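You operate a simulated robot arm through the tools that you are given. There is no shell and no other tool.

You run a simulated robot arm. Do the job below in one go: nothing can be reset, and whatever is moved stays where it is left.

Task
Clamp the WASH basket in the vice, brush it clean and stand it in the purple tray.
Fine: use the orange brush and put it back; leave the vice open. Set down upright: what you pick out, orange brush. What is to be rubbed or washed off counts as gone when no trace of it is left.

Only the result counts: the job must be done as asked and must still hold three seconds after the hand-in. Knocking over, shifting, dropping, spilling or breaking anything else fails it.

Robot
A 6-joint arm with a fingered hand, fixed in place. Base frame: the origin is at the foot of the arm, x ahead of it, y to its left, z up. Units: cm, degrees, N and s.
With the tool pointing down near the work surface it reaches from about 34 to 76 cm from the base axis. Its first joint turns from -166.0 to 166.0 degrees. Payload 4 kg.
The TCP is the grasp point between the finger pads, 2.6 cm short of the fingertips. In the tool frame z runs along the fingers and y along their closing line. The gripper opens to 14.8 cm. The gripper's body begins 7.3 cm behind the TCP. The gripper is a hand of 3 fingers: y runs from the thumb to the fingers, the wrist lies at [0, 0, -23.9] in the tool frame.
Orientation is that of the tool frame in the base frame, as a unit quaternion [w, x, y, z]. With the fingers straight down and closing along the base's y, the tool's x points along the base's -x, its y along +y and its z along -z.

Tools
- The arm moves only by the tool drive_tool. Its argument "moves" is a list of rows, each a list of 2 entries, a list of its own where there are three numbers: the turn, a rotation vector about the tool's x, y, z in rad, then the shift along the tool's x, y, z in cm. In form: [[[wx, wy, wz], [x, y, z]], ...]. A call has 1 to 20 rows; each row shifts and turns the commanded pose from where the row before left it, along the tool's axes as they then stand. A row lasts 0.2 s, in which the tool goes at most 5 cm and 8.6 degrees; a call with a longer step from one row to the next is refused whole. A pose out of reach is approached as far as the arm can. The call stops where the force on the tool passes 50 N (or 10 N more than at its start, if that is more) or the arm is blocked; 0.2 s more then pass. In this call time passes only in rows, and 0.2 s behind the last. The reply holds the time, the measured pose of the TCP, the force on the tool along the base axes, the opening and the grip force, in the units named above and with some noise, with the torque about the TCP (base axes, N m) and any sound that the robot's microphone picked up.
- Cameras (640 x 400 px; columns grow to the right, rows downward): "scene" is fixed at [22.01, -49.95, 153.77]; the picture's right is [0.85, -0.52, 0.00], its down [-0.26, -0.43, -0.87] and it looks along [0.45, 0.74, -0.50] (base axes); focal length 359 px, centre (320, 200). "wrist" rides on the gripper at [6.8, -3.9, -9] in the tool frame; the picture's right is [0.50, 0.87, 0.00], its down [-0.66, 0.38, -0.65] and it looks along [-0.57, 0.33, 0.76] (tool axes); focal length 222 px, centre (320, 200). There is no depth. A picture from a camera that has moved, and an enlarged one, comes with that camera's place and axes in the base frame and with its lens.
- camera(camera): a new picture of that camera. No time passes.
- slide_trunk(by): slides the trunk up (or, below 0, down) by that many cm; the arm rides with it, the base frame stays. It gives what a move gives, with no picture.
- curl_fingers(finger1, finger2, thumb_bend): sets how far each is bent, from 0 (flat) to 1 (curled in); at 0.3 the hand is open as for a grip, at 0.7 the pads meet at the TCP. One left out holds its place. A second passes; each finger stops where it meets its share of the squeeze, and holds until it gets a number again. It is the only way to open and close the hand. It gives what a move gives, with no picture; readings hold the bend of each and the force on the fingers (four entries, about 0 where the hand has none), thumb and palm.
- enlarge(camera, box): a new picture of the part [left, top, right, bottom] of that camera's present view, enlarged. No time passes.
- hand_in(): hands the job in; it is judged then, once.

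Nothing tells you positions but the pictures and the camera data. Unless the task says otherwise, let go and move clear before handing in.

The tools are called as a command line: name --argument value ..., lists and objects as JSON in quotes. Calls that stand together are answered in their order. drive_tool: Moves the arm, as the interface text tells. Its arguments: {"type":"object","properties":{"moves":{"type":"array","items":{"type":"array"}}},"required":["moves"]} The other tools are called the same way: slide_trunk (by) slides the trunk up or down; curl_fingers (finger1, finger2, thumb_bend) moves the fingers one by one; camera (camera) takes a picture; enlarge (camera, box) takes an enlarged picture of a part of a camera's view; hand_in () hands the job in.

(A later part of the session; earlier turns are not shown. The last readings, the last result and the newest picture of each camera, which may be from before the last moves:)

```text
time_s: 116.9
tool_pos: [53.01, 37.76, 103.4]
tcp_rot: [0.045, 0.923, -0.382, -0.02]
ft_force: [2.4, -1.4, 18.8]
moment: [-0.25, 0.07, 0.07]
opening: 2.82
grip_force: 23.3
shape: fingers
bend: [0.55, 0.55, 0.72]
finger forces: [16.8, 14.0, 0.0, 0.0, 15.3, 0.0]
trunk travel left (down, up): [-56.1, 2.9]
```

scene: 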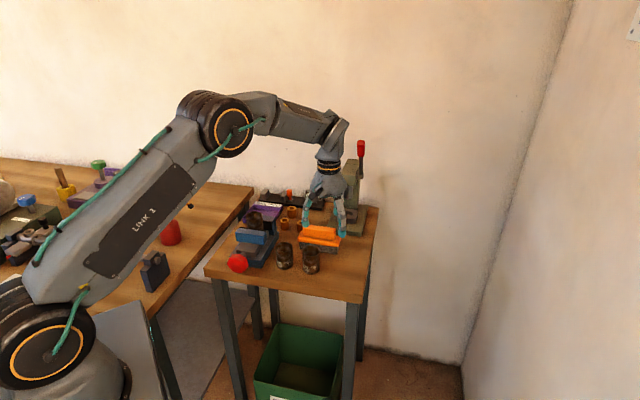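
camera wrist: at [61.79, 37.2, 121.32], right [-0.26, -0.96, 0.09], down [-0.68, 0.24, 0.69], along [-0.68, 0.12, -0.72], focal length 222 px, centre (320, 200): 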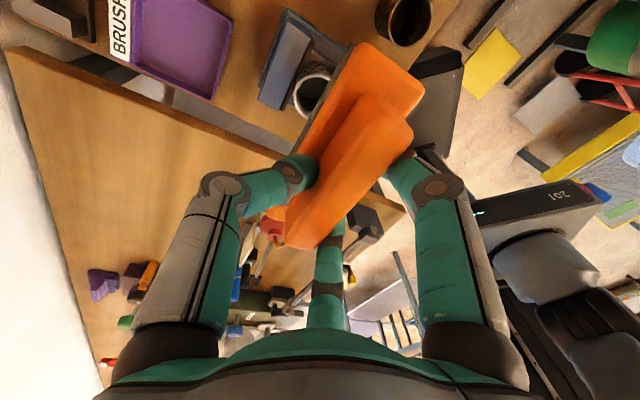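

drive_tool --moves '[[[0, 0, 0], [0, 0, -0.13]], [[0, 0, 0], [-0.9, 0, 0]], [[0, 0, 0], [-0.9, 0, 0]], [[0, 0, 0], [0.9, 0, 0]], [[0, 0, 0], [0.9, 0, 0]], [[0, 0, 0], [-0.9, 0, 0]], [[0, 0, 0], [-0.9, 0, 0]], [[0, 0, 0], [0.9, 0, 0]], [[0, 0, 0], [0.9, 0, 0]], [[0, 0, 0], [-0.9, 0, 0]], [[0, 0, 0], [-0.9, 0, 0]], [[0, 0, 0], [0, 0, -1]], [[0, 0, 0], [0, 0, -4]], [[0, 0, 0], [0, 0, -4]]]'

enlarge --camera "scene" --box '[235, 200, 275, 235]'

enlarge --camera "scene" --box '[225, 130, 315, 260]'

```text
time_s: 119.9
tool_pos: [52.24, 39.73, 112.24]
tcp_rot: [0.047, 0.923, -0.381, -0.02]
ft_force: [0.0, -0.2, -0.3]
moment: [-0.02, 0.0, -0.01]
opening: 2.79
grip_force: 14.8
shape: fingers
bend: [0.56, 0.55, 0.72]
finger forces: [7.9, 7.9, 0.0, 0.0, 14.4, 0.0]
trunk travel left (down, up): [-56.1, 2.9]
```

```text
11.43 times, centred on (255, 218) of scene
camera zoom: at [22.01, -49.95, 153.77], right [0.85, -0.52, 0.0], down [-0.26, -0.43, -0.87], along [0.45, 0.74, -0.5], focal length 4098 px, centre (1063, 0)
```

zoom: 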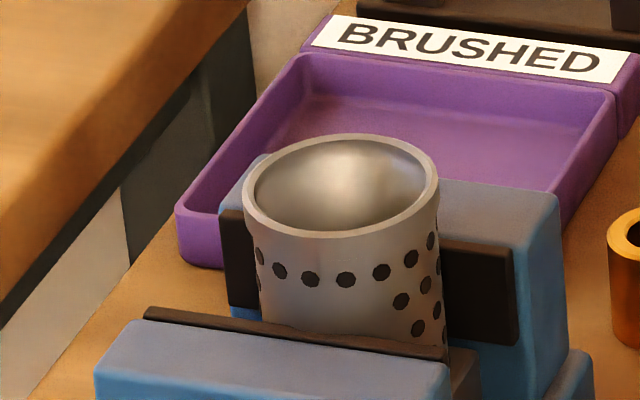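

```text
3.08 times, centred on (270, 195) of scene
camera zoom: at [22.01, -49.95, 153.77], right [0.85, -0.52, 0.0], down [-0.26, -0.43, -0.87], along [0.45, 0.74, -0.5], focal length 1103 px, centre (474, 215)
```

zoom: 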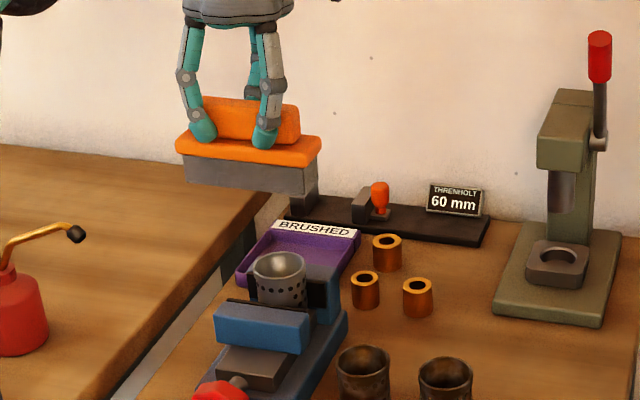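

The colour hasn't changed any more, so the basket is clean. Now I'll carry the brush back toward its place, staying high.

drive_tool --moves '[[[0, 0, 0], [4.05, -0.6, 0]], [[0, 0, 0], [4.05, -0.6, 0]], [[0, 0, 0], [4.05, -0.6, 0]], [[0, 0, 0], [4.05, -0.6, 0]], [[0, 0, 0], [4.05, -0.6, 0]], [[0, 0, 0], [0, 0, 4]], [[0, 0, 0], [0, 0, 4]]]'

enlarge --camera "scene" --box '[280, 180, 380, 270]'

camera --camera "wrist"

```text
time_s: 121.5
tool_pos: [65.64, 24.67, 102.91]
tcp_rot: [0.047, 0.923, -0.382, -0.02]
ft_force: [-0.2, -0.4, -0.2]
moment: [0.0, 0.02, 0.01]
opening: 2.77
grip_force: 14.6
shape: fingers
bend: [0.56, 0.55, 0.72]
finger forces: [7.5, 7.4, 0.0, 0.0, 14.1, 0.0]
out of reach, approached as far as the arm can: row 4, 5
trunk travel left (down, up): [-56.1, 2.9]
```

```text
4.44 times, centred on (330, 225) of scene
camera zoom: at [22.01, -49.95, 153.77], right [0.85, -0.52, 0.0], down [-0.26, -0.43, -0.87], along [0.45, 0.74, -0.5], focal length 1594 px, centre (276, 89)
```

zoom: 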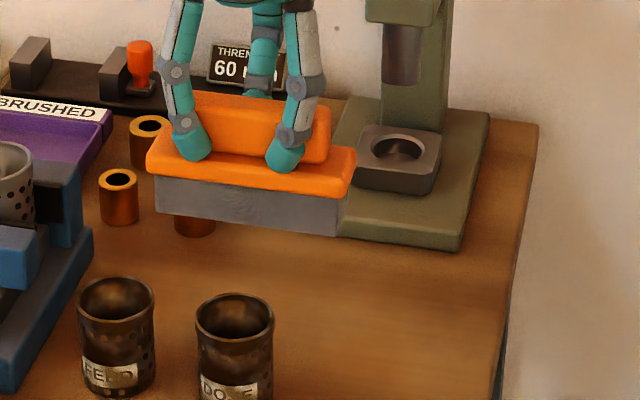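

```text
taken
camera wrist: at [73.77, 23.34, 111.57], right [-0.26, -0.96, 0.09], down [-0.68, 0.24, 0.69], along [-0.68, 0.12, -0.72], focal length 222 px, centre (320, 200)
```

wrist: 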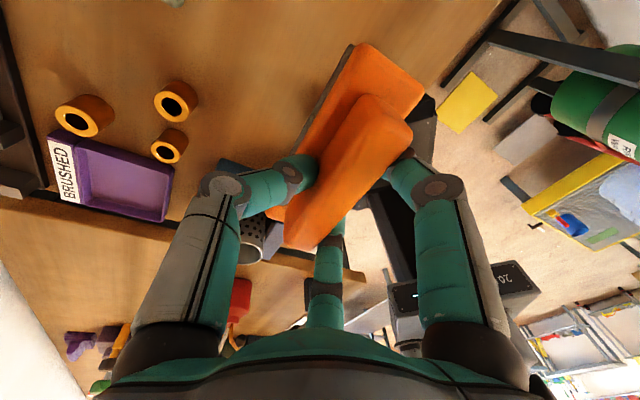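

The height limited the reach there. I'll go a bit lower and then move outward to the brush's original place.

drive_tool --moves '[[[0, 0, 0], [0, 0, 2.5]], [[0, 0, 0], [0, -1.8, 0]], [[0, 0, 0], [0, -1.8, 0]]]'

enlarge --camera "scene" --box '[280, 180, 380, 270]'

```text
time_s: 122.3
tool_pos: [67.79, 26.98, 99.88]
tcp_rot: [0.047, 0.923, -0.382, -0.02]
ft_force: [-0.6, 0.1, -0.3]
moment: [-0.01, -0.01, 0.02]
opening: 2.81
grip_force: 13.7
shape: fingers
bend: [0.56, 0.55, 0.72]
finger forces: [7.1, 7.0, 0.0, 0.0, 13.9, 0.0]
trunk travel left (down, up): [-56.1, 2.9]
```

```text
4.44 times, centred on (330, 225) of scene
camera zoom: at [22.01, -49.95, 153.77], right [0.85, -0.52, 0.0], down [-0.26, -0.43, -0.87], along [0.45, 0.74, -0.5], focal length 1594 px, centre (276, 89)
```

zoom: 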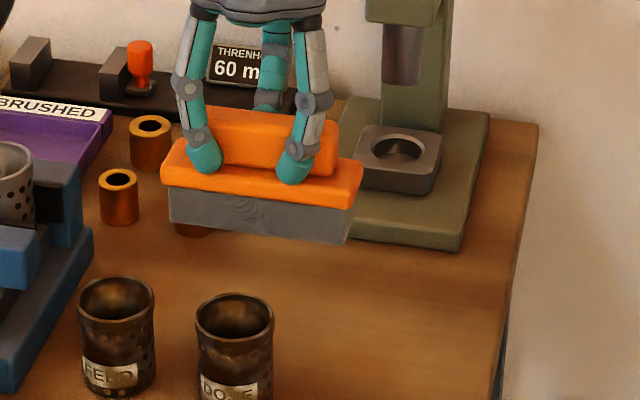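

I'll correct toward the original footprint (about 1.2 cm outward) and lower the brush vertically until it is about 1 cm above the table.

drive_tool --moves '[[[0, 0, 0], [0.43, -1.2, -0.12]], [[0, 0, 0], [0, -0.23, 2.32]], [[0, 0, 0], [0, -0.23, 2.32]], [[0, 0, 0], [0, -0.22, 2.22]]]'

enlarge --camera "scene" --box '[280, 180, 380, 270]'

camera --camera "wrist"

```text
time_s: 123.3
tool_pos: [68.09, 26.87, 92.84]
tcp_rot: [0.047, 0.923, -0.382, -0.019]
ft_force: [-0.4, 0.8, -0.1]
moment: [-0.01, 0.01, 0.0]
opening: 2.77
grip_force: 14.0
shape: fingers
bend: [0.56, 0.55, 0.72]
finger forces: [7.1, 7.3, 0.0, 0.0, 13.9, 0.0]
out of reach, approached as far as the arm can: row 1
trunk travel left (down, up): [-56.1, 2.9]
```

```text
4.44 times, centred on (330, 225) of scene
camera zoom: at [22.01, -49.95, 153.77], right [0.85, -0.52, 0.0], down [-0.26, -0.43, -0.87], along [0.45, 0.74, -0.5], focal length 1594 px, centre (276, 89)
```

zoom: 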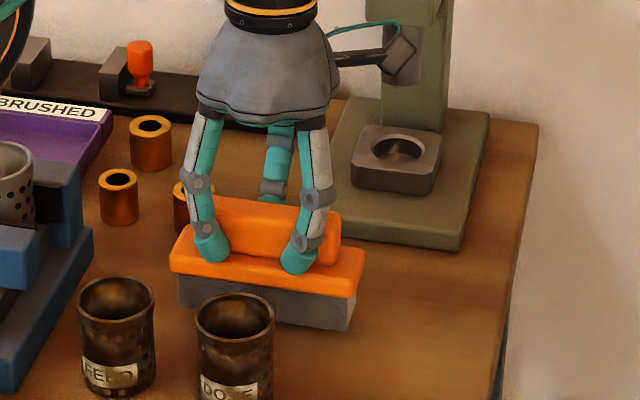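

```text
taken
camera wrist: at [76.24, 25.56, 101.42], right [-0.26, -0.96, 0.09], down [-0.68, 0.24, 0.69], along [-0.68, 0.12, -0.72], focal length 222 px, centre (320, 200)
```

wrist: 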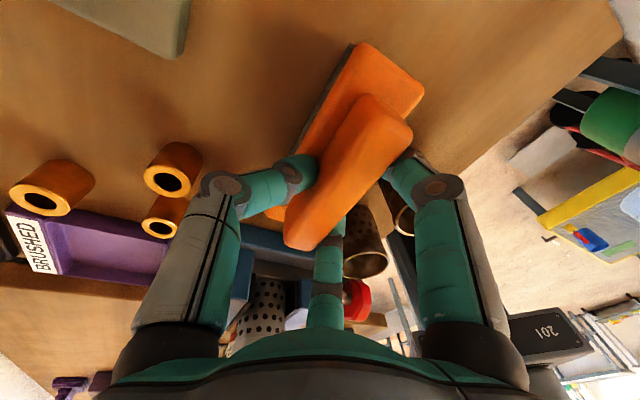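

The brush is near the table but about 1.5 cm short of its old place because of the reach limit. I'll try to move it outward at this low height.

drive_tool --moves '[[[0, 0, 0], [0, -0.8, -0.08]], [[0, 0, 0], [0, -0.8, -0.08]]]'

enlarge --camera "scene" --box '[280, 180, 380, 270]'

```text
time_s: 123.9
tool_pos: [68.78, 27.51, 92.86]
tcp_rot: [0.047, 0.923, -0.383, -0.019]
ft_force: [-0.7, 0.6, -1.2]
moment: [0.01, -0.02, -0.01]
opening: 2.8
grip_force: 14.2
shape: fingers
bend: [0.56, 0.55, 0.72]
finger forces: [6.9, 6.9, 0.1, 0.1, 13.8, 0.0]
out of reach, approached as far as the arm can: row 2
trunk travel left (down, up): [-56.1, 2.9]
```

```text
4.44 times, centred on (330, 225) of scene
camera zoom: at [22.01, -49.95, 153.77], right [0.85, -0.52, 0.0], down [-0.26, -0.43, -0.87], along [0.45, 0.74, -0.5], focal length 1594 px, centre (276, 89)
```

zoom: 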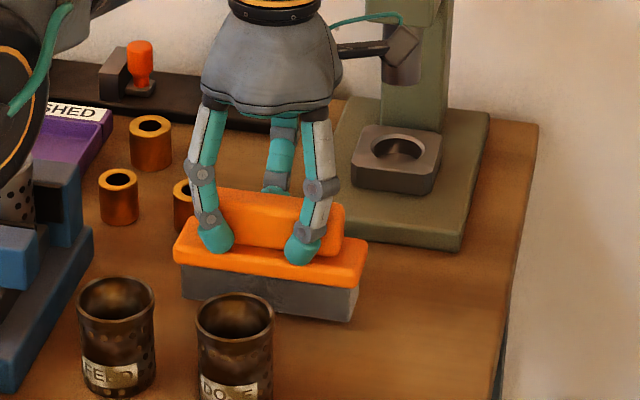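

The brush is now practically over its old footprint. I'll check the whole scene first because the elbow appears near the vice.

camera --camera "scene"

camera --camera "wrist"

```text
taken
```

scene: 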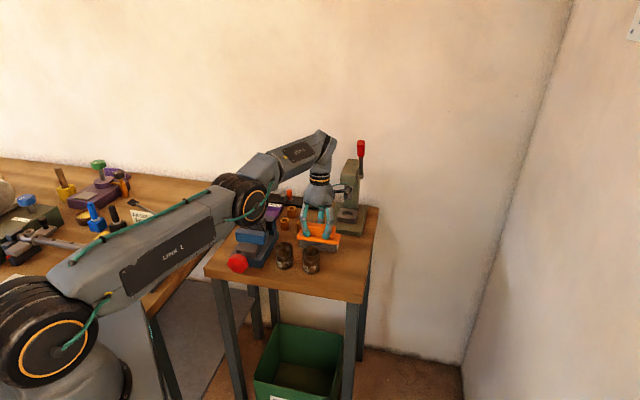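

```text
taken
camera wrist: at [76.9, 26.2, 101.54], right [-0.26, -0.96, 0.09], down [-0.68, 0.24, 0.69], along [-0.68, 0.12, -0.72], focal length 222 px, centre (320, 200)
```

wrist: 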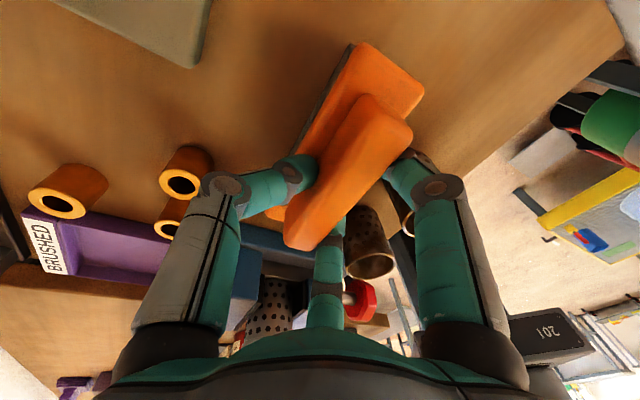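

The arm is stretched out but well above everything. I'll lower the brush gently to the table.

drive_tool --moves '[[[0, 0, 0], [0, -0.04, 0.4]]]'

drive_tool --moves '[[[0, 0, 0], [0, -0.02, 0.2]]]'

enlarge --camera "scene" --box '[280, 180, 380, 270]'

```text
time_s: 124.3
tool_pos: [68.7, 27.5, 92.5]
tcp_rot: [0.047, 0.923, -0.382, -0.019]
ft_force: [0.6, 0.7, -1.1]
moment: [0.01, -0.01, 0.0]
opening: 2.77
grip_force: 14.2
shape: fingers
bend: [0.56, 0.55, 0.72]
finger forces: [6.9, 6.8, 0.0, 0.0, 13.7, 0.1]
trunk travel left (down, up): [-56.1, 2.9]
```

```text
time_s: 124.7
tool_pos: [68.64, 27.54, 92.36]
tcp_rot: [0.046, 0.923, -0.382, -0.02]
ft_force: [0.0, -0.4, -0.9]
moment: [0.03, 0.01, 0.01]
opening: 2.8
grip_force: 13.8
shape: fingers
bend: [0.56, 0.55, 0.72]
finger forces: [7.0, 6.9, 0.0, 0.0, 13.8, 0.1]
trunk travel left (down, up): [-56.1, 2.9]
```

```text
4.44 times, centred on (330, 225) of scene
camera zoom: at [22.01, -49.95, 153.77], right [0.85, -0.52, 0.0], down [-0.26, -0.43, -0.87], along [0.45, 0.74, -0.5], focal length 1594 px, centre (276, 89)
```

zoom: 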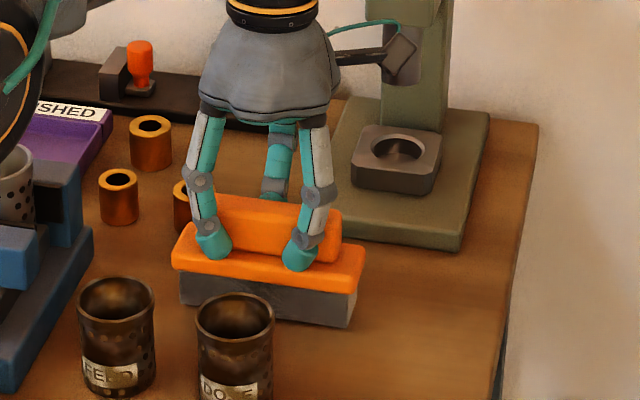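

drive_tool --moves '[[[0, 0, 0], [0.25, -0.12, 0.15]]]'

drive_tool --moves '[[[0, 0, 0], [0, -0.02, 0.2]]]'

```text
time_s: 125.1
tool_pos: [68.88, 27.3, 92.16]
tcp_rot: [0.046, 0.922, -0.383, -0.019]
ft_force: [0.0, 0.5, -0.3]
moment: [0.0, 0.0, 0.0]
opening: 2.77
grip_force: 13.7
shape: fingers
bend: [0.56, 0.55, 0.72]
finger forces: [6.9, 6.9, 0.1, 0.1, 13.9, 0.0]
trunk travel left (down, up): [-56.1, 2.9]
```

```text
time_s: 125.5
tool_pos: [68.81, 27.22, 91.82]
tcp_rot: [0.046, 0.923, -0.383, -0.018]
ft_force: [0.8, 0.2, -2.2]
moment: [0.03, -0.01, 0.02]
opening: 2.78
grip_force: 14.2
shape: fingers
bend: [0.56, 0.55, 0.72]
finger forces: [6.9, 6.9, 0.0, 0.0, 13.8, 0.0]
trunk travel left (down, up): [-56.1, 2.9]
```

drive_tool --moves '[[[0, 0, 0], [0, -0.02, 0.2]]]'

enlarge --camera "scene" --box '[280, 180, 380, 270]'

```text
time_s: 125.9
tool_pos: [68.9, 27.36, 91.77]
tcp_rot: [0.046, 0.923, -0.383, -0.019]
ft_force: [0.2, -0.3, -0.8]
moment: [-0.01, -0.03, 0.0]
opening: 2.76
grip_force: 14.2
shape: fingers
bend: [0.56, 0.55, 0.72]
finger forces: [7.0, 7.1, 0.1, 0.0, 13.9, 0.1]
trunk travel left (down, up): [-56.1, 2.9]
```

```text
4.44 times, centred on (330, 225) of scene
camera zoom: at [22.01, -49.95, 153.77], right [0.85, -0.52, 0.0], down [-0.26, -0.43, -0.87], along [0.45, 0.74, -0.5], focal length 1594 px, centre (276, 89)
```

zoom: 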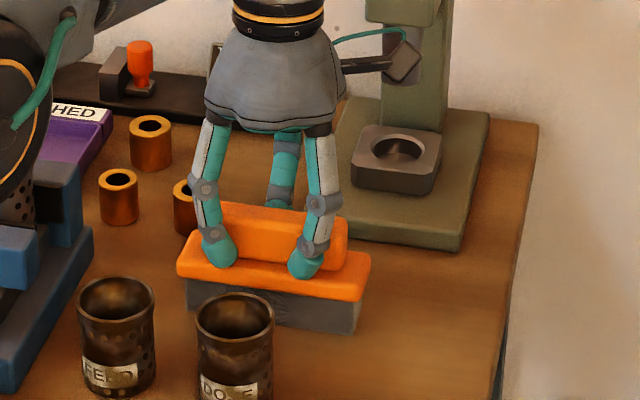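

drive_tool --moves '[[[0, 0, 0], [0, -0.015, 0.15]]]'

drive_tool --moves '[[[0, 0, 0], [0, -0.015, 0.15]]]'

```text
time_s: 126.3
tool_pos: [68.88, 27.29, 91.64]
tcp_rot: [0.047, 0.923, -0.382, -0.019]
ft_force: [-1.4, -1.2, 6.5]
moment: [-0.03, 0.11, 0.0]
opening: 2.77
grip_force: 17.4
shape: fingers
bend: [0.55, 0.55, 0.72]
finger forces: [9.6, 10.8, 0.1, 0.0, 13.4, 0.0]
trunk travel left (down, up): [-56.1, 2.9]
```

```text
time_s: 126.7
tool_pos: [68.92, 27.33, 91.72]
tcp_rot: [0.045, 0.922, -0.383, -0.018]
ft_force: [-1.4, -2.6, 13.9]
moment: [-0.13, 0.22, 0.01]
opening: 2.78
grip_force: 20.6
shape: fingers
bend: [0.55, 0.55, 0.72]
finger forces: [12.7, 14.8, 0.1, 0.1, 13.6, 0.0]
trunk travel left (down, up): [-56.1, 2.9]
```

The brush stands on the table. I'll ease off the pressure and open the fingers gradually.

drive_tool --moves '[[[0, 0, 0], [0, 0.01, -0.12]]]'

curl_fingers --finger1 0.5 --finger2 0.5 --thumb_bend 0.66

curl_fingers --finger1 0.44 --finger2 0.44 --thumb_bend 0.56

enlarge --camera "scene" --box '[280, 180, 380, 270]'

camera --camera "wrist"

```text
time_s: 127.1
tool_pos: [68.81, 27.25, 91.79]
tcp_rot: [0.047, 0.923, -0.382, -0.019]
ft_force: [0.3, -1.5, 12.5]
moment: [-0.15, 0.15, -0.02]
opening: 2.78
grip_force: 20.0
shape: fingers
bend: [0.56, 0.55, 0.72]
finger forces: [12.7, 13.3, 0.0, 0.0, 14.3, 0.1]
trunk travel left (down, up): [-56.1, 2.9]
```

```text
time_s: 128.1
tool_pos: [68.76, 27.27, 91.72]
tcp_rot: [0.046, 0.923, -0.382, -0.019]
ft_force: [-2.6, -3.0, 16.1]
moment: [-0.35, 0.34, 0.04]
opening: 3.57
grip_force: 10.2
shape: fingers
bend: [0.52, 0.52, 0.66]
finger forces: [10.2, 9.7, 0.0, 0.1, 0.0, 0.0]
trunk travel left (down, up): [-56.1, 2.9]
```

```text
time_s: 129.1
tool_pos: [68.89, 27.34, 91.62]
tcp_rot: [0.046, 0.923, -0.382, -0.019]
ft_force: [-1.0, 1.2, 6.2]
moment: [-0.25, 0.0, -0.07]
opening: 6.18
grip_force: 3.2
shape: fingers
bend: [0.45, 0.44, 0.56]
finger forces: [5.9, 0.9, 0.1, 0.1, 0.1, 0.0]
trunk travel left (down, up): [-56.1, 2.9]
```

```text
4.44 times, centred on (330, 225) of scene
camera zoom: at [22.01, -49.95, 153.77], right [0.85, -0.52, 0.0], down [-0.26, -0.43, -0.87], along [0.45, 0.74, -0.5], focal length 1594 px, centre (276, 89)
```

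zoom: 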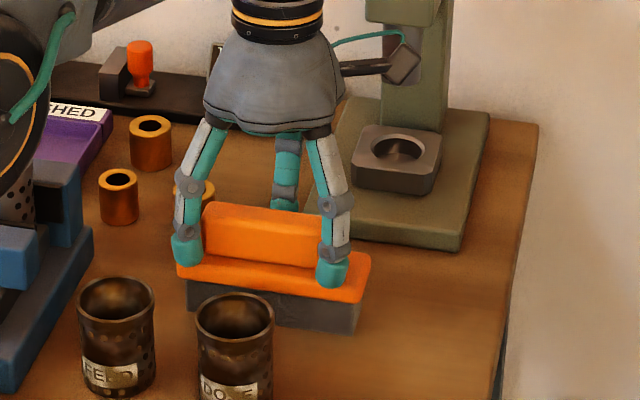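

```text
taken
camera wrist: at [76.98, 25.99, 100.28], right [-0.26, -0.96, 0.09], down [-0.68, 0.24, 0.69], along [-0.68, 0.12, -0.72], focal length 222 px, centre (320, 200)
```

wrist: 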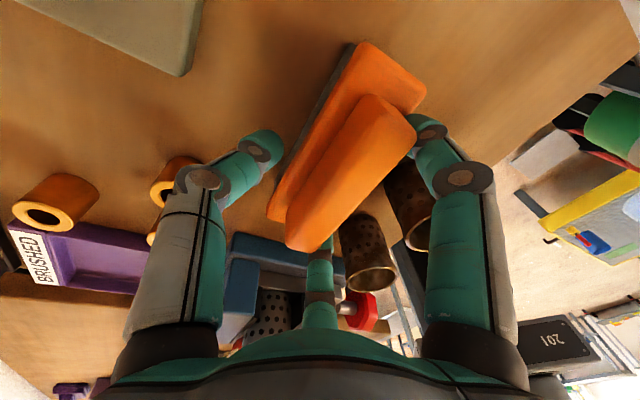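

The brush is free; the fingertips just rest on its plate. I'll rise slowly and open wider.

drive_tool --moves '[[[0, 0, 0], [0, 0.05, -0.5]]]'

curl_fingers --finger1 0.4 --finger2 0.4 --thumb_bend 0.5

drive_tool --moves '[[[0, 0, 0], [0, 0.1, -1]], [[0, 0, 0], [0, 0.3, -3]], [[0, 0, 0], [0, 0.3, -3]]]'

enlarge --camera "scene" --box '[280, 180, 380, 270]'

camera --camera "wrist"

```text
time_s: 129.5
tool_pos: [68.77, 27.3, 91.93]
tcp_rot: [0.047, 0.923, -0.382, -0.019]
ft_force: [1.1, 0.5, 0.5]
moment: [-0.02, -0.01, 0.0]
opening: 6.24
grip_force: 0.1
shape: fingers
bend: [0.44, 0.44, 0.56]
finger forces: [0.1, 0.1, 0.0, 0.0, 0.1, 0.1]
trunk travel left (down, up): [-56.1, 2.9]
```

```text
time_s: 130.5
tool_pos: [68.86, 27.26, 91.96]
tcp_rot: [0.045, 0.923, -0.382, -0.02]
ft_force: [-0.7, -0.2, 0.0]
moment: [-0.01, -0.01, 0.01]
opening: 7.85
grip_force: 0.1
shape: fingers
bend: [0.4, 0.4, 0.5]
finger forces: [0.1, 0.0, 0.0, 0.0, 0.0, 0.1]
trunk travel left (down, up): [-56.1, 2.9]
```

```text
time_s: 131.3
tool_pos: [68.49, 26.66, 98.87]
tcp_rot: [0.046, 0.923, -0.382, -0.019]
ft_force: [0.7, 0.2, -0.4]
moment: [0.02, -0.03, -0.01]
opening: 7.88
grip_force: 0.0
shape: fingers
bend: [0.4, 0.4, 0.5]
finger forces: [0.1, 0.0, 0.0, 0.1, 0.0, 0.0]
out of reach, approached as far as the arm can: row 2, 3
trunk travel left (down, up): [-56.1, 2.9]
```

```text
4.44 times, centred on (330, 225) of scene
camera zoom: at [22.01, -49.95, 153.77], right [0.85, -0.52, 0.0], down [-0.26, -0.43, -0.87], along [0.45, 0.74, -0.5], focal length 1594 px, centre (276, 89)
```

zoom: 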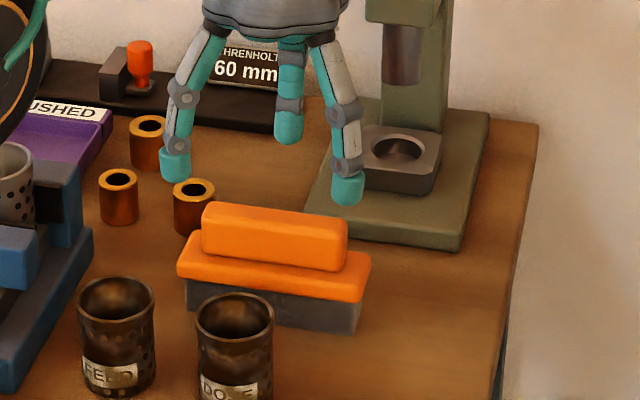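

```text
taken
camera wrist: at [76.68, 25.34, 107.54], right [-0.25, -0.96, 0.09], down [-0.68, 0.24, 0.69], along [-0.68, 0.12, -0.72], focal length 222 px, centre (320, 200)
```

wrist: 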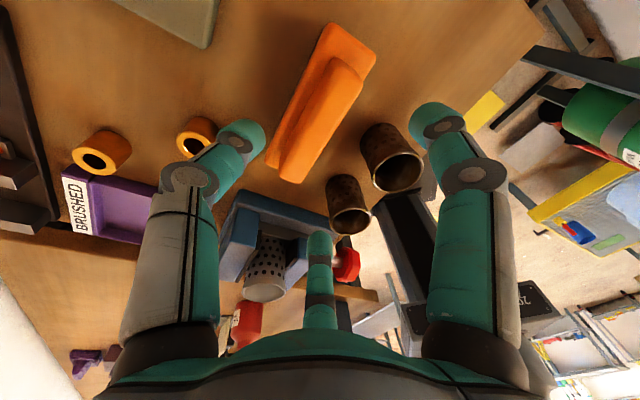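

The brush is back in its place, upright. Now I'll go back to the vice knob to open it: first move back and up, levelling the hand and rolling it back to the earlier orientation.

drive_tool --moves '[[[0.1, 0, 0], [0, 0, -1]], [[0, 0, 0], [-1.12, 3.06, -1.8]], [[0, 0, 0], [-1.12, 3.06, -1.8]], [[0, 0, 0], [-1.12, 3.06, -1.8]], [[0, 0, 0], [-1.12, 3.06, -1.8]], [[0, 0, 0], [-1.12, 3.06, -1.8]]]'

drive_tool --moves '[[[0, 0, 0.1428], [0, 0, 0]], [[0, 0, 0.1428], [0, 0, 0]], [[0, 0, 0.1428], [0, 0, 0]], [[0, 0, 0.1428], [0, 0, 0]], [[0, 0, 0.1428], [0, 0, 0]], [[0, 0, 0.1428], [0, 0, 0]], [[0, 0, 0.1428], [0, 0, 0]], [[0, 0, 0.1428], [0, 0, 0]], [[0, 0, 0.1428], [0, 0, 0]], [[0, 0, 0.1428], [0, 0, 0]], [[0, 0, 0.1428], [0, 0, 0]]]'

camera --camera "scene"

camera --camera "wrist"

```text
time_s: 132.7
tool_pos: [68.54, 26.63, 107.89]
tcp_rot: [0.001, 0.924, -0.383, -0.003]
ft_force: [0.9, -0.2, 0.0]
moment: [-0.02, -0.02, 0.02]
opening: 7.85
grip_force: 0.1
shape: fingers
bend: [0.4, 0.4, 0.5]
finger forces: [0.1, 0.1, 0.1, 0.1, 0.0, 0.0]
out of reach, approached as far as the arm can: row 1, 2, 3, 4, 5, 6
trunk travel left (down, up): [-56.1, 2.9]
```

```text
time_s: 135.1
tool_pos: [68.52, 26.37, 107.93]
tcp_rot: [-0.002, -0.382, 0.924, 0.0]
ft_force: [-0.4, 0.1, -0.2]
moment: [0.02, -0.02, -0.02]
opening: 7.9
grip_force: 0.0
shape: fingers
bend: [0.4, 0.4, 0.5]
finger forces: [0.0, 0.1, 0.0, 0.0, 0.1, 0.1]
trunk travel left (down, up): [-56.1, 2.9]
```

```text
taken
```

scene: 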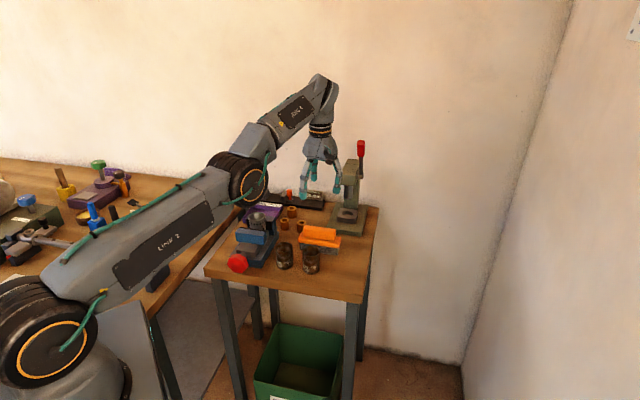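

```text
taken
camera wrist: at [66.54, 18.93, 117.13], right [-0.97, 0.26, 0.0], down [0.2, 0.73, 0.65], along [0.17, 0.63, -0.76], focal length 222 px, centre (320, 200)
```

wrist: 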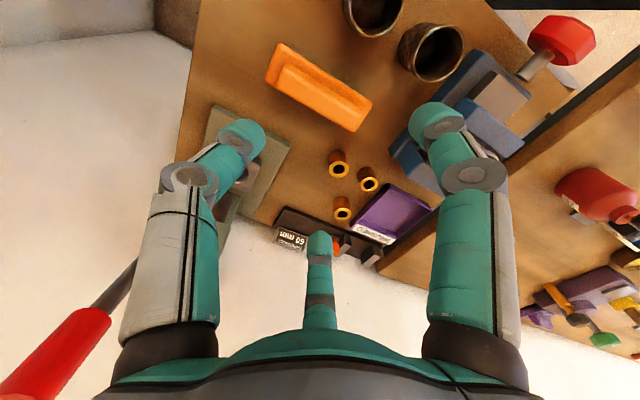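

The hand is up and rolled correctly. I'll now move back toward the front of the side table.

drive_tool --moves '[[[0, 0, 0], [3.9, 1.2, 0]], [[0, 0, 0], [3.9, 1.2, 0]], [[0, 0, 0], [3.9, 1.2, 0]], [[0, 0, 0], [3.9, 1.2, 0]], [[0, 0, 0], [3.9, 1.2, 0]]]'

enlarge --camera "wrist" --box '[200, 60, 480, 260]'

camera --camera "scene"

```text
time_s: 136.3
tool_pos: [68.43, 25.92, 109.28]
tcp_rot: [-0.001, -0.383, 0.924, 0.0]
ft_force: [0.3, -0.7, 0.8]
moment: [-0.03, 0.0, 0.02]
opening: 7.9
grip_force: 0.0
shape: fingers
bend: [0.4, 0.4, 0.5]
finger forces: [0.1, 0.0, 0.0, 0.1, 0.1, 0.0]
out of reach, approached as far as the arm can: row 1, 2, 3, 4, 5
trunk travel left (down, up): [-56.1, 2.9]
```

```text
2.00 times, centred on (340, 160) of wrist
camera zoom: at [66.39, 18.4, 118.43], right [-0.97, 0.26, 0.0], down [0.2, 0.73, 0.65], along [0.17, 0.63, -0.76], focal length 444 px, centre (280, 280)
```

zoom: 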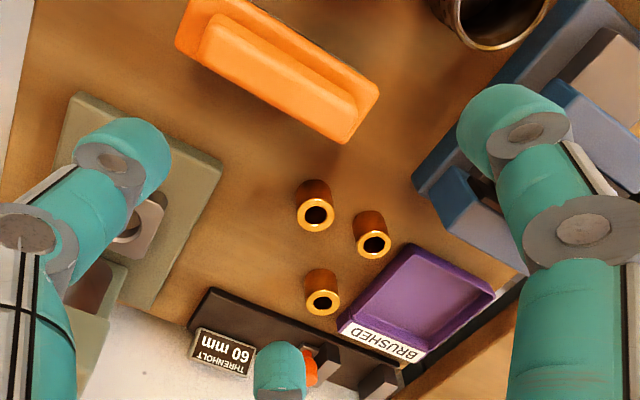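

```text
taken
```

scene: 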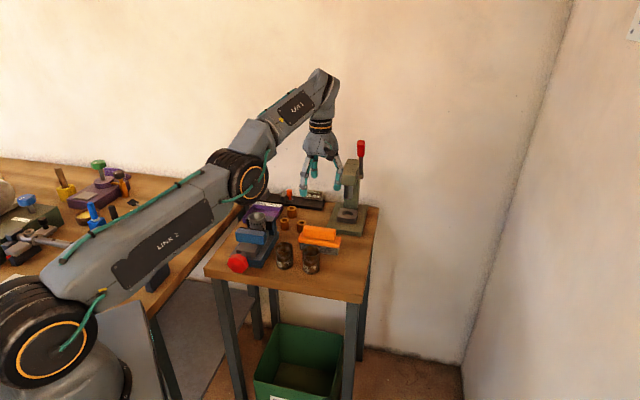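

The arm has straightened and its elbow flipped the wrong way, so it can't fold back from here. Going down again from this stretched pose should bend the elbow back up, so I'll lower the hand to just above the brush.

drive_tool --moves '[[[0, 0, 0], [0, 0, 3]], [[0, 0, 0], [0, 0, 3]], [[0, 0, 0], [0, 0, 3]], [[0, 0, 0], [0, 0, 3]]]'

camera --camera "scene"

```text
time_s: 137.3
tool_pos: [70.82, 26.36, 97.87]
tcp_rot: [-0.002, -0.382, 0.924, -0.001]
ft_force: [-0.1, 0.6, 0.8]
moment: [0.02, -0.02, -0.02]
opening: 7.86
grip_force: 0.1
shape: fingers
bend: [0.4, 0.4, 0.5]
finger forces: [0.0, 0.0, 0.0, 0.0, 0.0, 0.0]
out of reach, approached as far as the arm can: row 1, 2, 3, 4
trunk travel left (down, up): [-56.1, 2.9]
```

```text
taken
```

scene: 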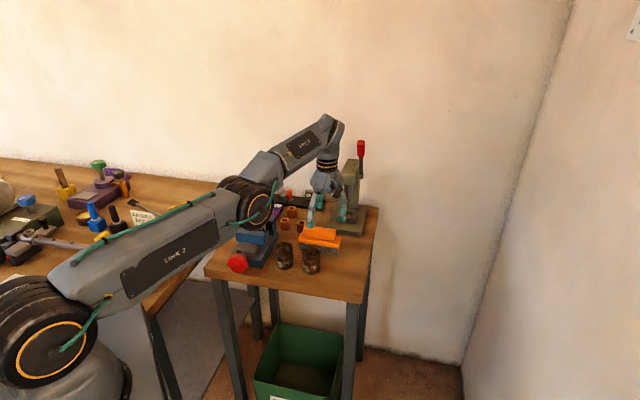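

The elbow sits at its limit. I'll swing sideways to the open space above the purple tray, where I can stretch the arm outward safely and let the elbow come back up.

drive_tool --moves '[[[0, 0, 0], [-1.59, 3.73, -0.7]], [[0, 0, 0], [-1.39, 3.82, -0.7]], [[0, 0, 0], [-1.18, 3.88, -0.7]], [[0, 0, 0], [-0.97, 3.94, -0.7]]]'

camera --camera "scene"

```text
time_s: 138.3
tool_pos: [62.89, 40.42, 100.58]
tcp_rot: [0.0, -0.383, 0.924, -0.001]
ft_force: [-0.1, 1.0, 0.1]
moment: [0.03, 0.0, 0.01]
opening: 7.87
grip_force: 0.0
shape: fingers
bend: [0.4, 0.4, 0.5]
finger forces: [0.0, 0.0, 0.0, 0.0, 0.1, 0.1]
out of reach, approached as far as the arm can: row 4
trunk travel left (down, up): [-56.1, 2.9]
```

```text
taken
```

scene: 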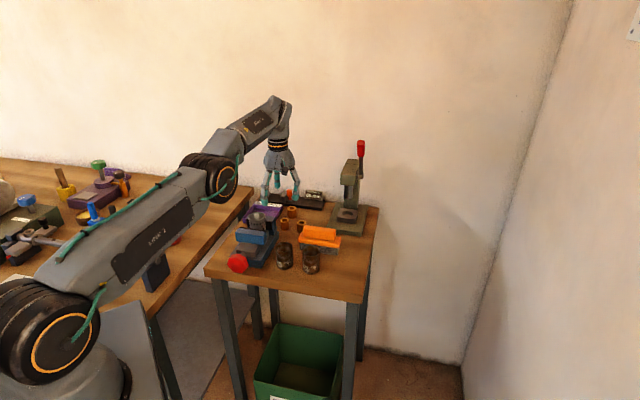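

Still free. I'll continue the swing until the hand is over the tray area.

drive_tool --moves '[[[0, 0, 0], [-0.76, 3.99, 0]], [[0, 0, 0], [-0.54, 4.02, 0]], [[0, 0, 0], [-1.5, 1.5, 0]], [[0, 0, 0], [-2.5, 0, 0]], [[0, 0, 0], [-2.5, 0, 0]]]'

camera --camera "scene"

```text
time_s: 139.5
tool_pos: [57.4, 47.36, 100.06]
tcp_rot: [-0.001, -0.383, 0.924, 0.0]
ft_force: [0.2, -0.4, -0.8]
moment: [0.0, 0.01, -0.01]
opening: 7.88
grip_force: 0.0
shape: fingers
bend: [0.4, 0.4, 0.5]
finger forces: [0.0, 0.0, 0.0, 0.1, 0.2, 0.0]
out of reach, approached as far as the arm can: row 3, 4, 5
trunk travel left (down, up): [-56.1, 2.9]
```

```text
taken
```

scene: 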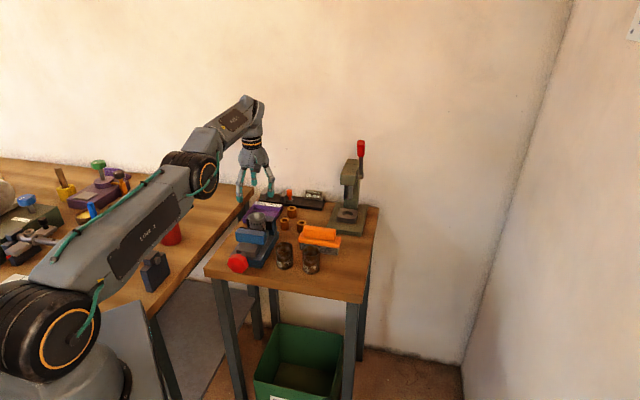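

The arm is now practically straight over the tray. Going down a few centimetres from here should bend the elbow upward again.

drive_tool --moves '[[[0, 0, 0], [0, 0, 1.3]], [[0, 0, 0], [0, 0, 1.3]], [[0, 0, 0], [0.5, 0, 1.3]]]'

camera --camera "scene"

```text
time_s: 140.3
tool_pos: [57.62, 47.53, 96.33]
tcp_rot: [-0.001, -0.383, 0.924, 0.0]
ft_force: [-0.6, 0.2, 0.4]
moment: [0.04, 0.02, 0.01]
opening: 7.87
grip_force: 0.1
shape: fingers
bend: [0.4, 0.4, 0.5]
finger forces: [0.0, 0.0, 0.1, 0.0, 0.1, 0.0]
out of reach, approached as far as the arm can: row 3
trunk travel left (down, up): [-56.1, 2.9]
```

```text
taken
```

scene: 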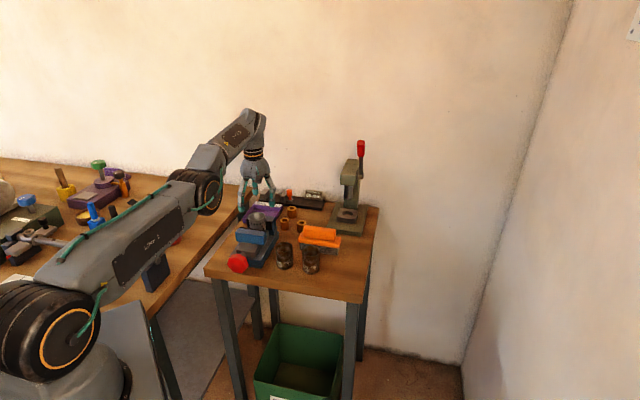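

The elbow is still slightly on the wrong side. I'll shift a bit left, stretch fully outward and up, and then take larger downward steps.

drive_tool --moves '[[[0, 0, 0], [0, 3.5, -2]], [[0, 0, 0], [-1, 3.5, -2]], [[0, 0, 0], [-3, 0, -3]], [[0, 0, 0], [-3, 0, -3]], [[0, 0, 0], [-3, 0, 0]], [[0, 0, 0], [-3, 0, 0]]]'

camera --camera "scene"

```text
time_s: 141.7
tool_pos: [53.45, 50.7, 103.11]
tcp_rot: [0.0, -0.382, 0.924, 0.0]
ft_force: [0.4, -0.3, -0.1]
moment: [0.02, 0.02, 0.0]
opening: 7.87
grip_force: 0.1
shape: fingers
bend: [0.4, 0.4, 0.5]
finger forces: [0.0, 0.1, 0.1, 0.1, 0.1, 0.0]
out of reach, approached as far as the arm can: row 2, 3, 4, 5, 6
trunk travel left (down, up): [-56.1, 2.9]
```

```text
taken
```

scene: 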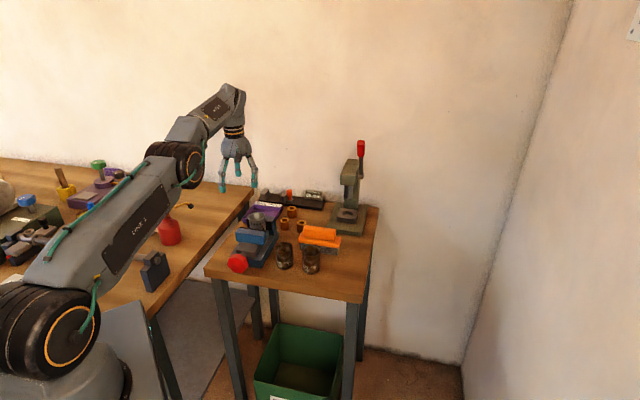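

The arm is straight now. I'll take one big step down and check which way the elbow bends.

drive_tool --moves '[[[0, 0, 0], [0, 0, 4.9]]]'

camera --camera "scene"

```text
time_s: 142.1
tool_pos: [53.65, 50.99, 98.16]
tcp_rot: [-0.001, -0.382, 0.924, 0.0]
ft_force: [0.6, 0.6, 0.0]
moment: [0.0, -0.01, 0.0]
opening: 7.88
grip_force: 0.0
shape: fingers
bend: [0.4, 0.4, 0.5]
finger forces: [0.0, 0.0, 0.0, 0.0, 0.0, 0.0]
trunk travel left (down, up): [-56.1, 2.9]
```

```text
taken
```

scene: 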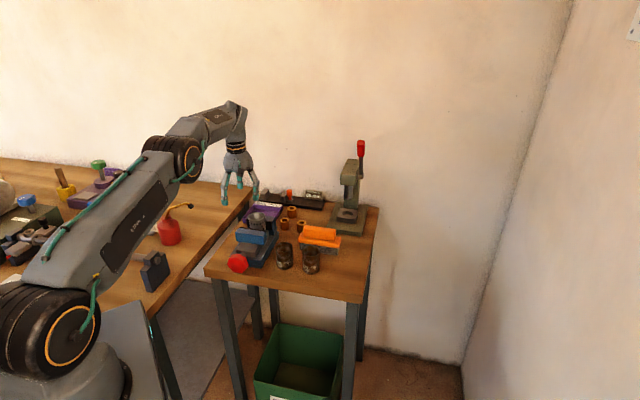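

The elbow is up again. I'll pull back inward with a gentle rise, and then cross over to the front of the table.

drive_tool --moves '[[[0, 0, 0], [3, 0, -1.5]], [[0, 0, 0], [3, 0, -2]], [[0, 0, 0], [3, 0, -2]], [[0, 0, 0], [3, 0, -2]], [[0, 0, 0], [2.7, -3.5, 0]], [[0, 0, 0], [2.7, -3.5, 0]], [[0, 0, 0], [2.7, -3.5, 0]], [[0, 0, 0], [2.7, -3.5, 0]], [[0, 0, 0], [2.7, -3.5, 0]], [[0, 0, 0], [2.3, -3.5, 0]]]'

camera --camera "scene"

camera --camera "wrist"

```text
time_s: 144.3
tool_pos: [48.17, 15.87, 106.05]
tcp_rot: [-0.002, -0.384, 0.924, 0.005]
ft_force: [-0.2, -0.3, -0.2]
moment: [-0.01, 0.01, 0.0]
opening: 7.85
grip_force: 0.1
shape: fingers
bend: [0.4, 0.4, 0.5]
finger forces: [0.0, 0.0, 0.0, 0.1, 0.0, 0.0]
trunk travel left (down, up): [-56.1, 2.9]
```

```text
taken
```

scene: 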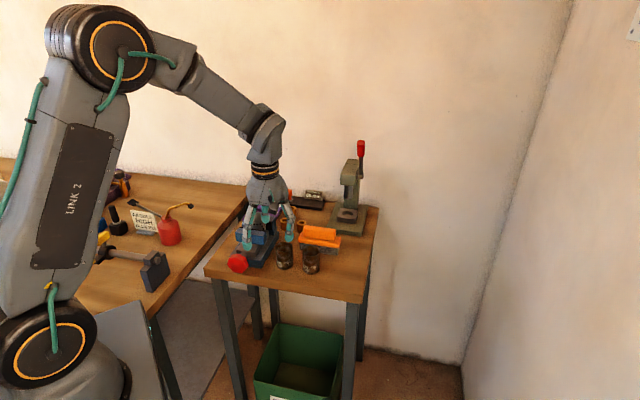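

```text
taken
camera wrist: at [46.29, 8.34, 115.12], right [-0.97, 0.26, 0.01], down [0.2, 0.73, 0.66], along [0.16, 0.64, -0.75], focal length 222 px, centre (320, 200)
```

wrist: 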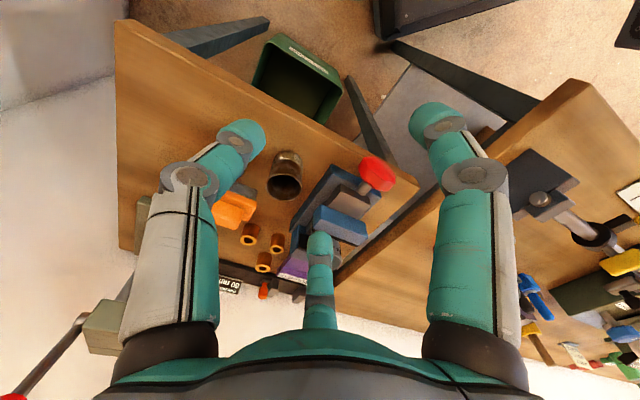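

The hand is back in front with the elbow up. As before, I'll raise the hand and lower the trunk in stages for the horizontal knob grip.

drive_tool --moves '[[[0, 0, 0], [0, 0, -4]], [[0, 0, 0], [0, 0, -4]], [[0, 0, 0], [0, 0, -4]], [[0, 0, 0], [0, 0, -4]]]'

slide_trunk --by -18

drive_tool --moves '[[[0, 0, 0], [0, 0, -4]], [[0, 0, 0], [0, 0, -4]], [[0, 0, 0], [0, 0, -4]], [[0, 0, 0], [0, 0, -4]]]'

slide_trunk --by -18

camera --camera "scene"

```text
time_s: 145.3
tool_pos: [48.52, 16.21, 121.63]
tcp_rot: [0.0, -0.383, 0.924, -0.001]
ft_force: [-0.3, -0.2, 0.0]
moment: [0.0, -0.01, 0.02]
opening: 7.87
grip_force: 0.0
shape: fingers
bend: [0.4, 0.4, 0.5]
finger forces: [0.1, 0.0, 0.0, 0.0, 0.1, 0.0]
trunk travel left (down, up): [-56.1, 2.9]
```

```text
time_s: 147.3
tool_pos: [48.56, 16.22, 103.53]
tcp_rot: [0.0, -0.383, 0.924, -0.001]
ft_force: [0.5, 0.6, -0.7]
moment: [0.0, 0.03, -0.01]
opening: 7.87
grip_force: 0.1
shape: fingers
bend: [0.4, 0.4, 0.5]
finger forces: [0.0, 0.0, 0.0, 0.0, 0.0, 0.1]
trunk travel left (down, up): [-38.1, 20.9]
```

```text
time_s: 148.3
tool_pos: [48.41, 16.34, 119.24]
tcp_rot: [-0.001, -0.383, 0.924, -0.001]
ft_force: [-0.7, -0.1, 0.5]
moment: [-0.05, 0.0, 0.0]
opening: 7.9
grip_force: 0.0
shape: fingers
bend: [0.4, 0.4, 0.5]
finger forces: [0.1, 0.0, 0.1, 0.0, 0.0, 0.0]
trunk travel left (down, up): [-38.1, 20.9]
```

```text
time_s: 150.3
tool_pos: [48.45, 16.24, 101.2]
tcp_rot: [-0.001, -0.382, 0.924, -0.001]
ft_force: [0.4, 0.7, 0.7]
moment: [-0.02, 0.04, 0.0]
opening: 7.87
grip_force: 0.0
shape: fingers
bend: [0.4, 0.4, 0.5]
finger forces: [0.0, 0.0, 0.1, 0.0, 0.0, 0.0]
trunk travel left (down, up): [-20.1, 38.9]
```

```text
taken
```

scene: 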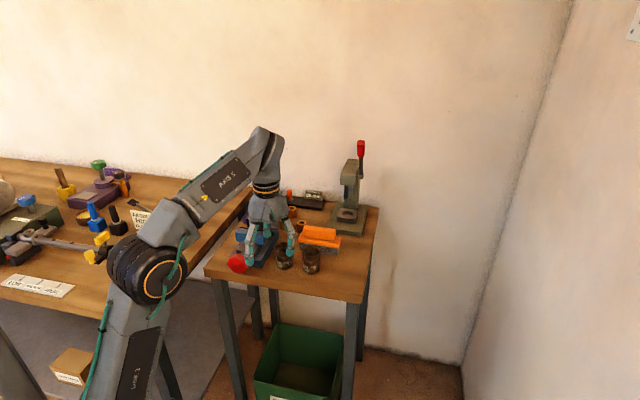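

Good. Now I'll tilt the hand to horizontal here.

drive_tool --moves '[[[0, -0.1428, 0], [0, 0, 0]], [[0, -0.1428, 0], [0, 0, 0]], [[0, -0.1428, 0], [0, 0, 0]], [[0, -0.1428, 0], [0, 0, 0]], [[0, -0.1428, 0], [0, 0, 0]]]'

drive_tool --moves '[[[0, -0.1428, 0], [0, 0, 0]], [[0, -0.1428, 0], [0, 0, 0]], [[0, -0.1428, 0], [0, 0, 0]], [[0, -0.1428, 0], [0, 0, 0]], [[0, -0.1428, 0], [0, 0, 0]], [[0, -0.1428, 0], [0, 0, 0]]]'

camera --camera "scene"

```text
time_s: 151.5
tool_pos: [48.41, 16.24, 101.1]
tcp_rot: [0.323, -0.359, 0.865, 0.134]
ft_force: [-0.1, 0.4, -0.7]
moment: [0.0, 0.02, 0.0]
opening: 7.89
grip_force: 0.1
shape: fingers
bend: [0.4, 0.4, 0.5]
finger forces: [0.0, 0.1, 0.2, 0.0, 0.0, 0.0]
trunk travel left (down, up): [-20.1, 38.9]
```

```text
time_s: 152.9
tool_pos: [48.26, 16.39, 101.13]
tcp_rot: [0.653, -0.271, 0.653, 0.27]
ft_force: [-0.5, 0.0, 0.2]
moment: [0.01, 0.03, 0.0]
opening: 7.86
grip_force: 0.0
shape: fingers
bend: [0.4, 0.4, 0.5]
finger forces: [0.0, 0.0, 0.1, 0.1, 0.1, 0.1]
trunk travel left (down, up): [-20.1, 38.9]
```

```text
taken
```

scene: 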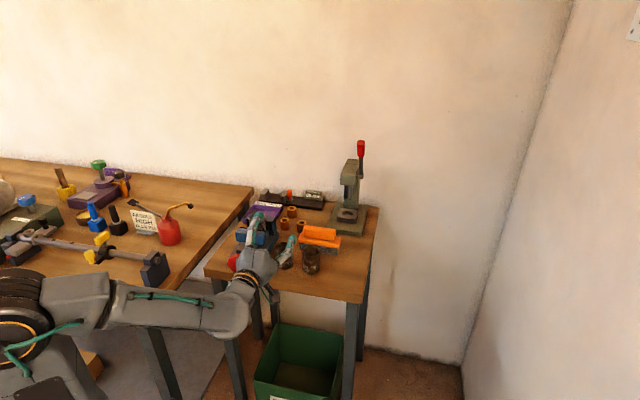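

The hand is horizontal again. I'll line up with the knob, then lower the trunk in front of it, roll the hand so no finger points down, and pre-curl the fingers.

drive_tool --moves '[[[0, 0, 0], [0, 4.0, -0.5]], [[0, 0, 0], [0, 4.0, -0.4]], [[0, 0, 0], [0, 4.0, -0.4]], [[0, 0, 0.1309], [0, 0, 0]], [[0, 0, 0.1309], [0, 0, 0]], [[0, 0, 0.1309], [0, 0, 0]], [[0, 0, 0.1309], [0, 0, 0]]]'

curl_fingers --finger1 0.47 --finger2 0.47 --thumb_bend 0.47

slide_trunk --by -12.5

enlarge --camera "scene" --box '[180, 190, 290, 310]'

camera --camera "wrist"

```text
time_s: 154.5
tool_pos: [39.05, 24.13, 101.22]
tcp_rot: [0.56, -0.091, 0.702, 0.431]
ft_force: [0.2, 0.0, -0.4]
moment: [0.0, 0.0, -0.03]
opening: 7.88
grip_force: 0.0
shape: fingers
bend: [0.4, 0.4, 0.5]
finger forces: [0.1, 0.1, 0.1, 0.0, 0.1, 0.0]
trunk travel left (down, up): [-20.1, 38.9]
```

```text
time_s: 155.5
tool_pos: [39.06, 23.98, 101.19]
tcp_rot: [0.561, -0.092, 0.701, 0.43]
ft_force: [-0.2, 0.9, -0.3]
moment: [0.03, 0.03, 0.02]
opening: 7.23
grip_force: 0.0
shape: fingers
bend: [0.47, 0.47, 0.47]
finger forces: [0.0, 0.1, 0.0, 0.1, 0.1, 0.0]
trunk travel left (down, up): [-20.1, 38.9]
```

```text
time_s: 157.1
tool_pos: [39.08, 23.96, 88.78]
tcp_rot: [0.561, -0.092, 0.702, 0.43]
ft_force: [0.3, -1.0, -0.7]
moment: [0.03, 0.01, -0.02]
opening: 7.24
grip_force: 0.1
shape: fingers
bend: [0.47, 0.47, 0.47]
finger forces: [0.0, 0.0, 0.0, 0.0, 0.0, 0.0]
trunk travel left (down, up): [-7.6, 51.4]
```

```text
3.33 times, centred on (235, 250) of scene
camera zoom: at [22.01, -49.95, 153.77], right [0.85, -0.52, 0.0], down [-0.26, -0.43, -0.87], along [0.45, 0.74, -0.5], focal length 1195 px, centre (603, 33)
```

zoom: 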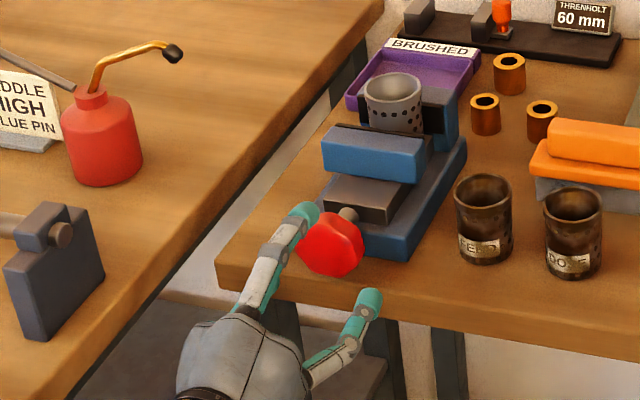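

```text
taken
camera wrist: at [32.62, 17.73, 81.04], right [-0.71, 0.71, 0.0], down [-0.46, -0.46, 0.76], along [0.54, 0.54, 0.65], focal length 222 px, centre (320, 200)
```

wrist: 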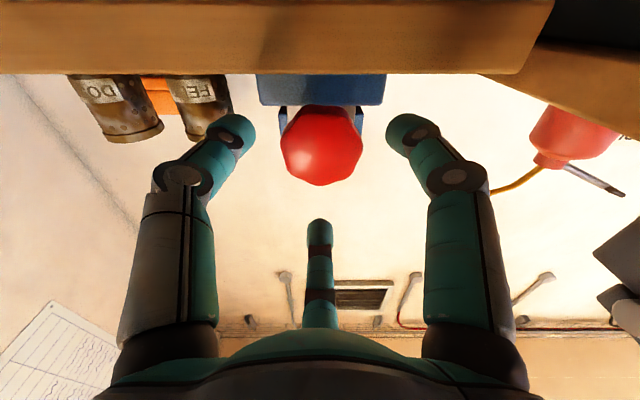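

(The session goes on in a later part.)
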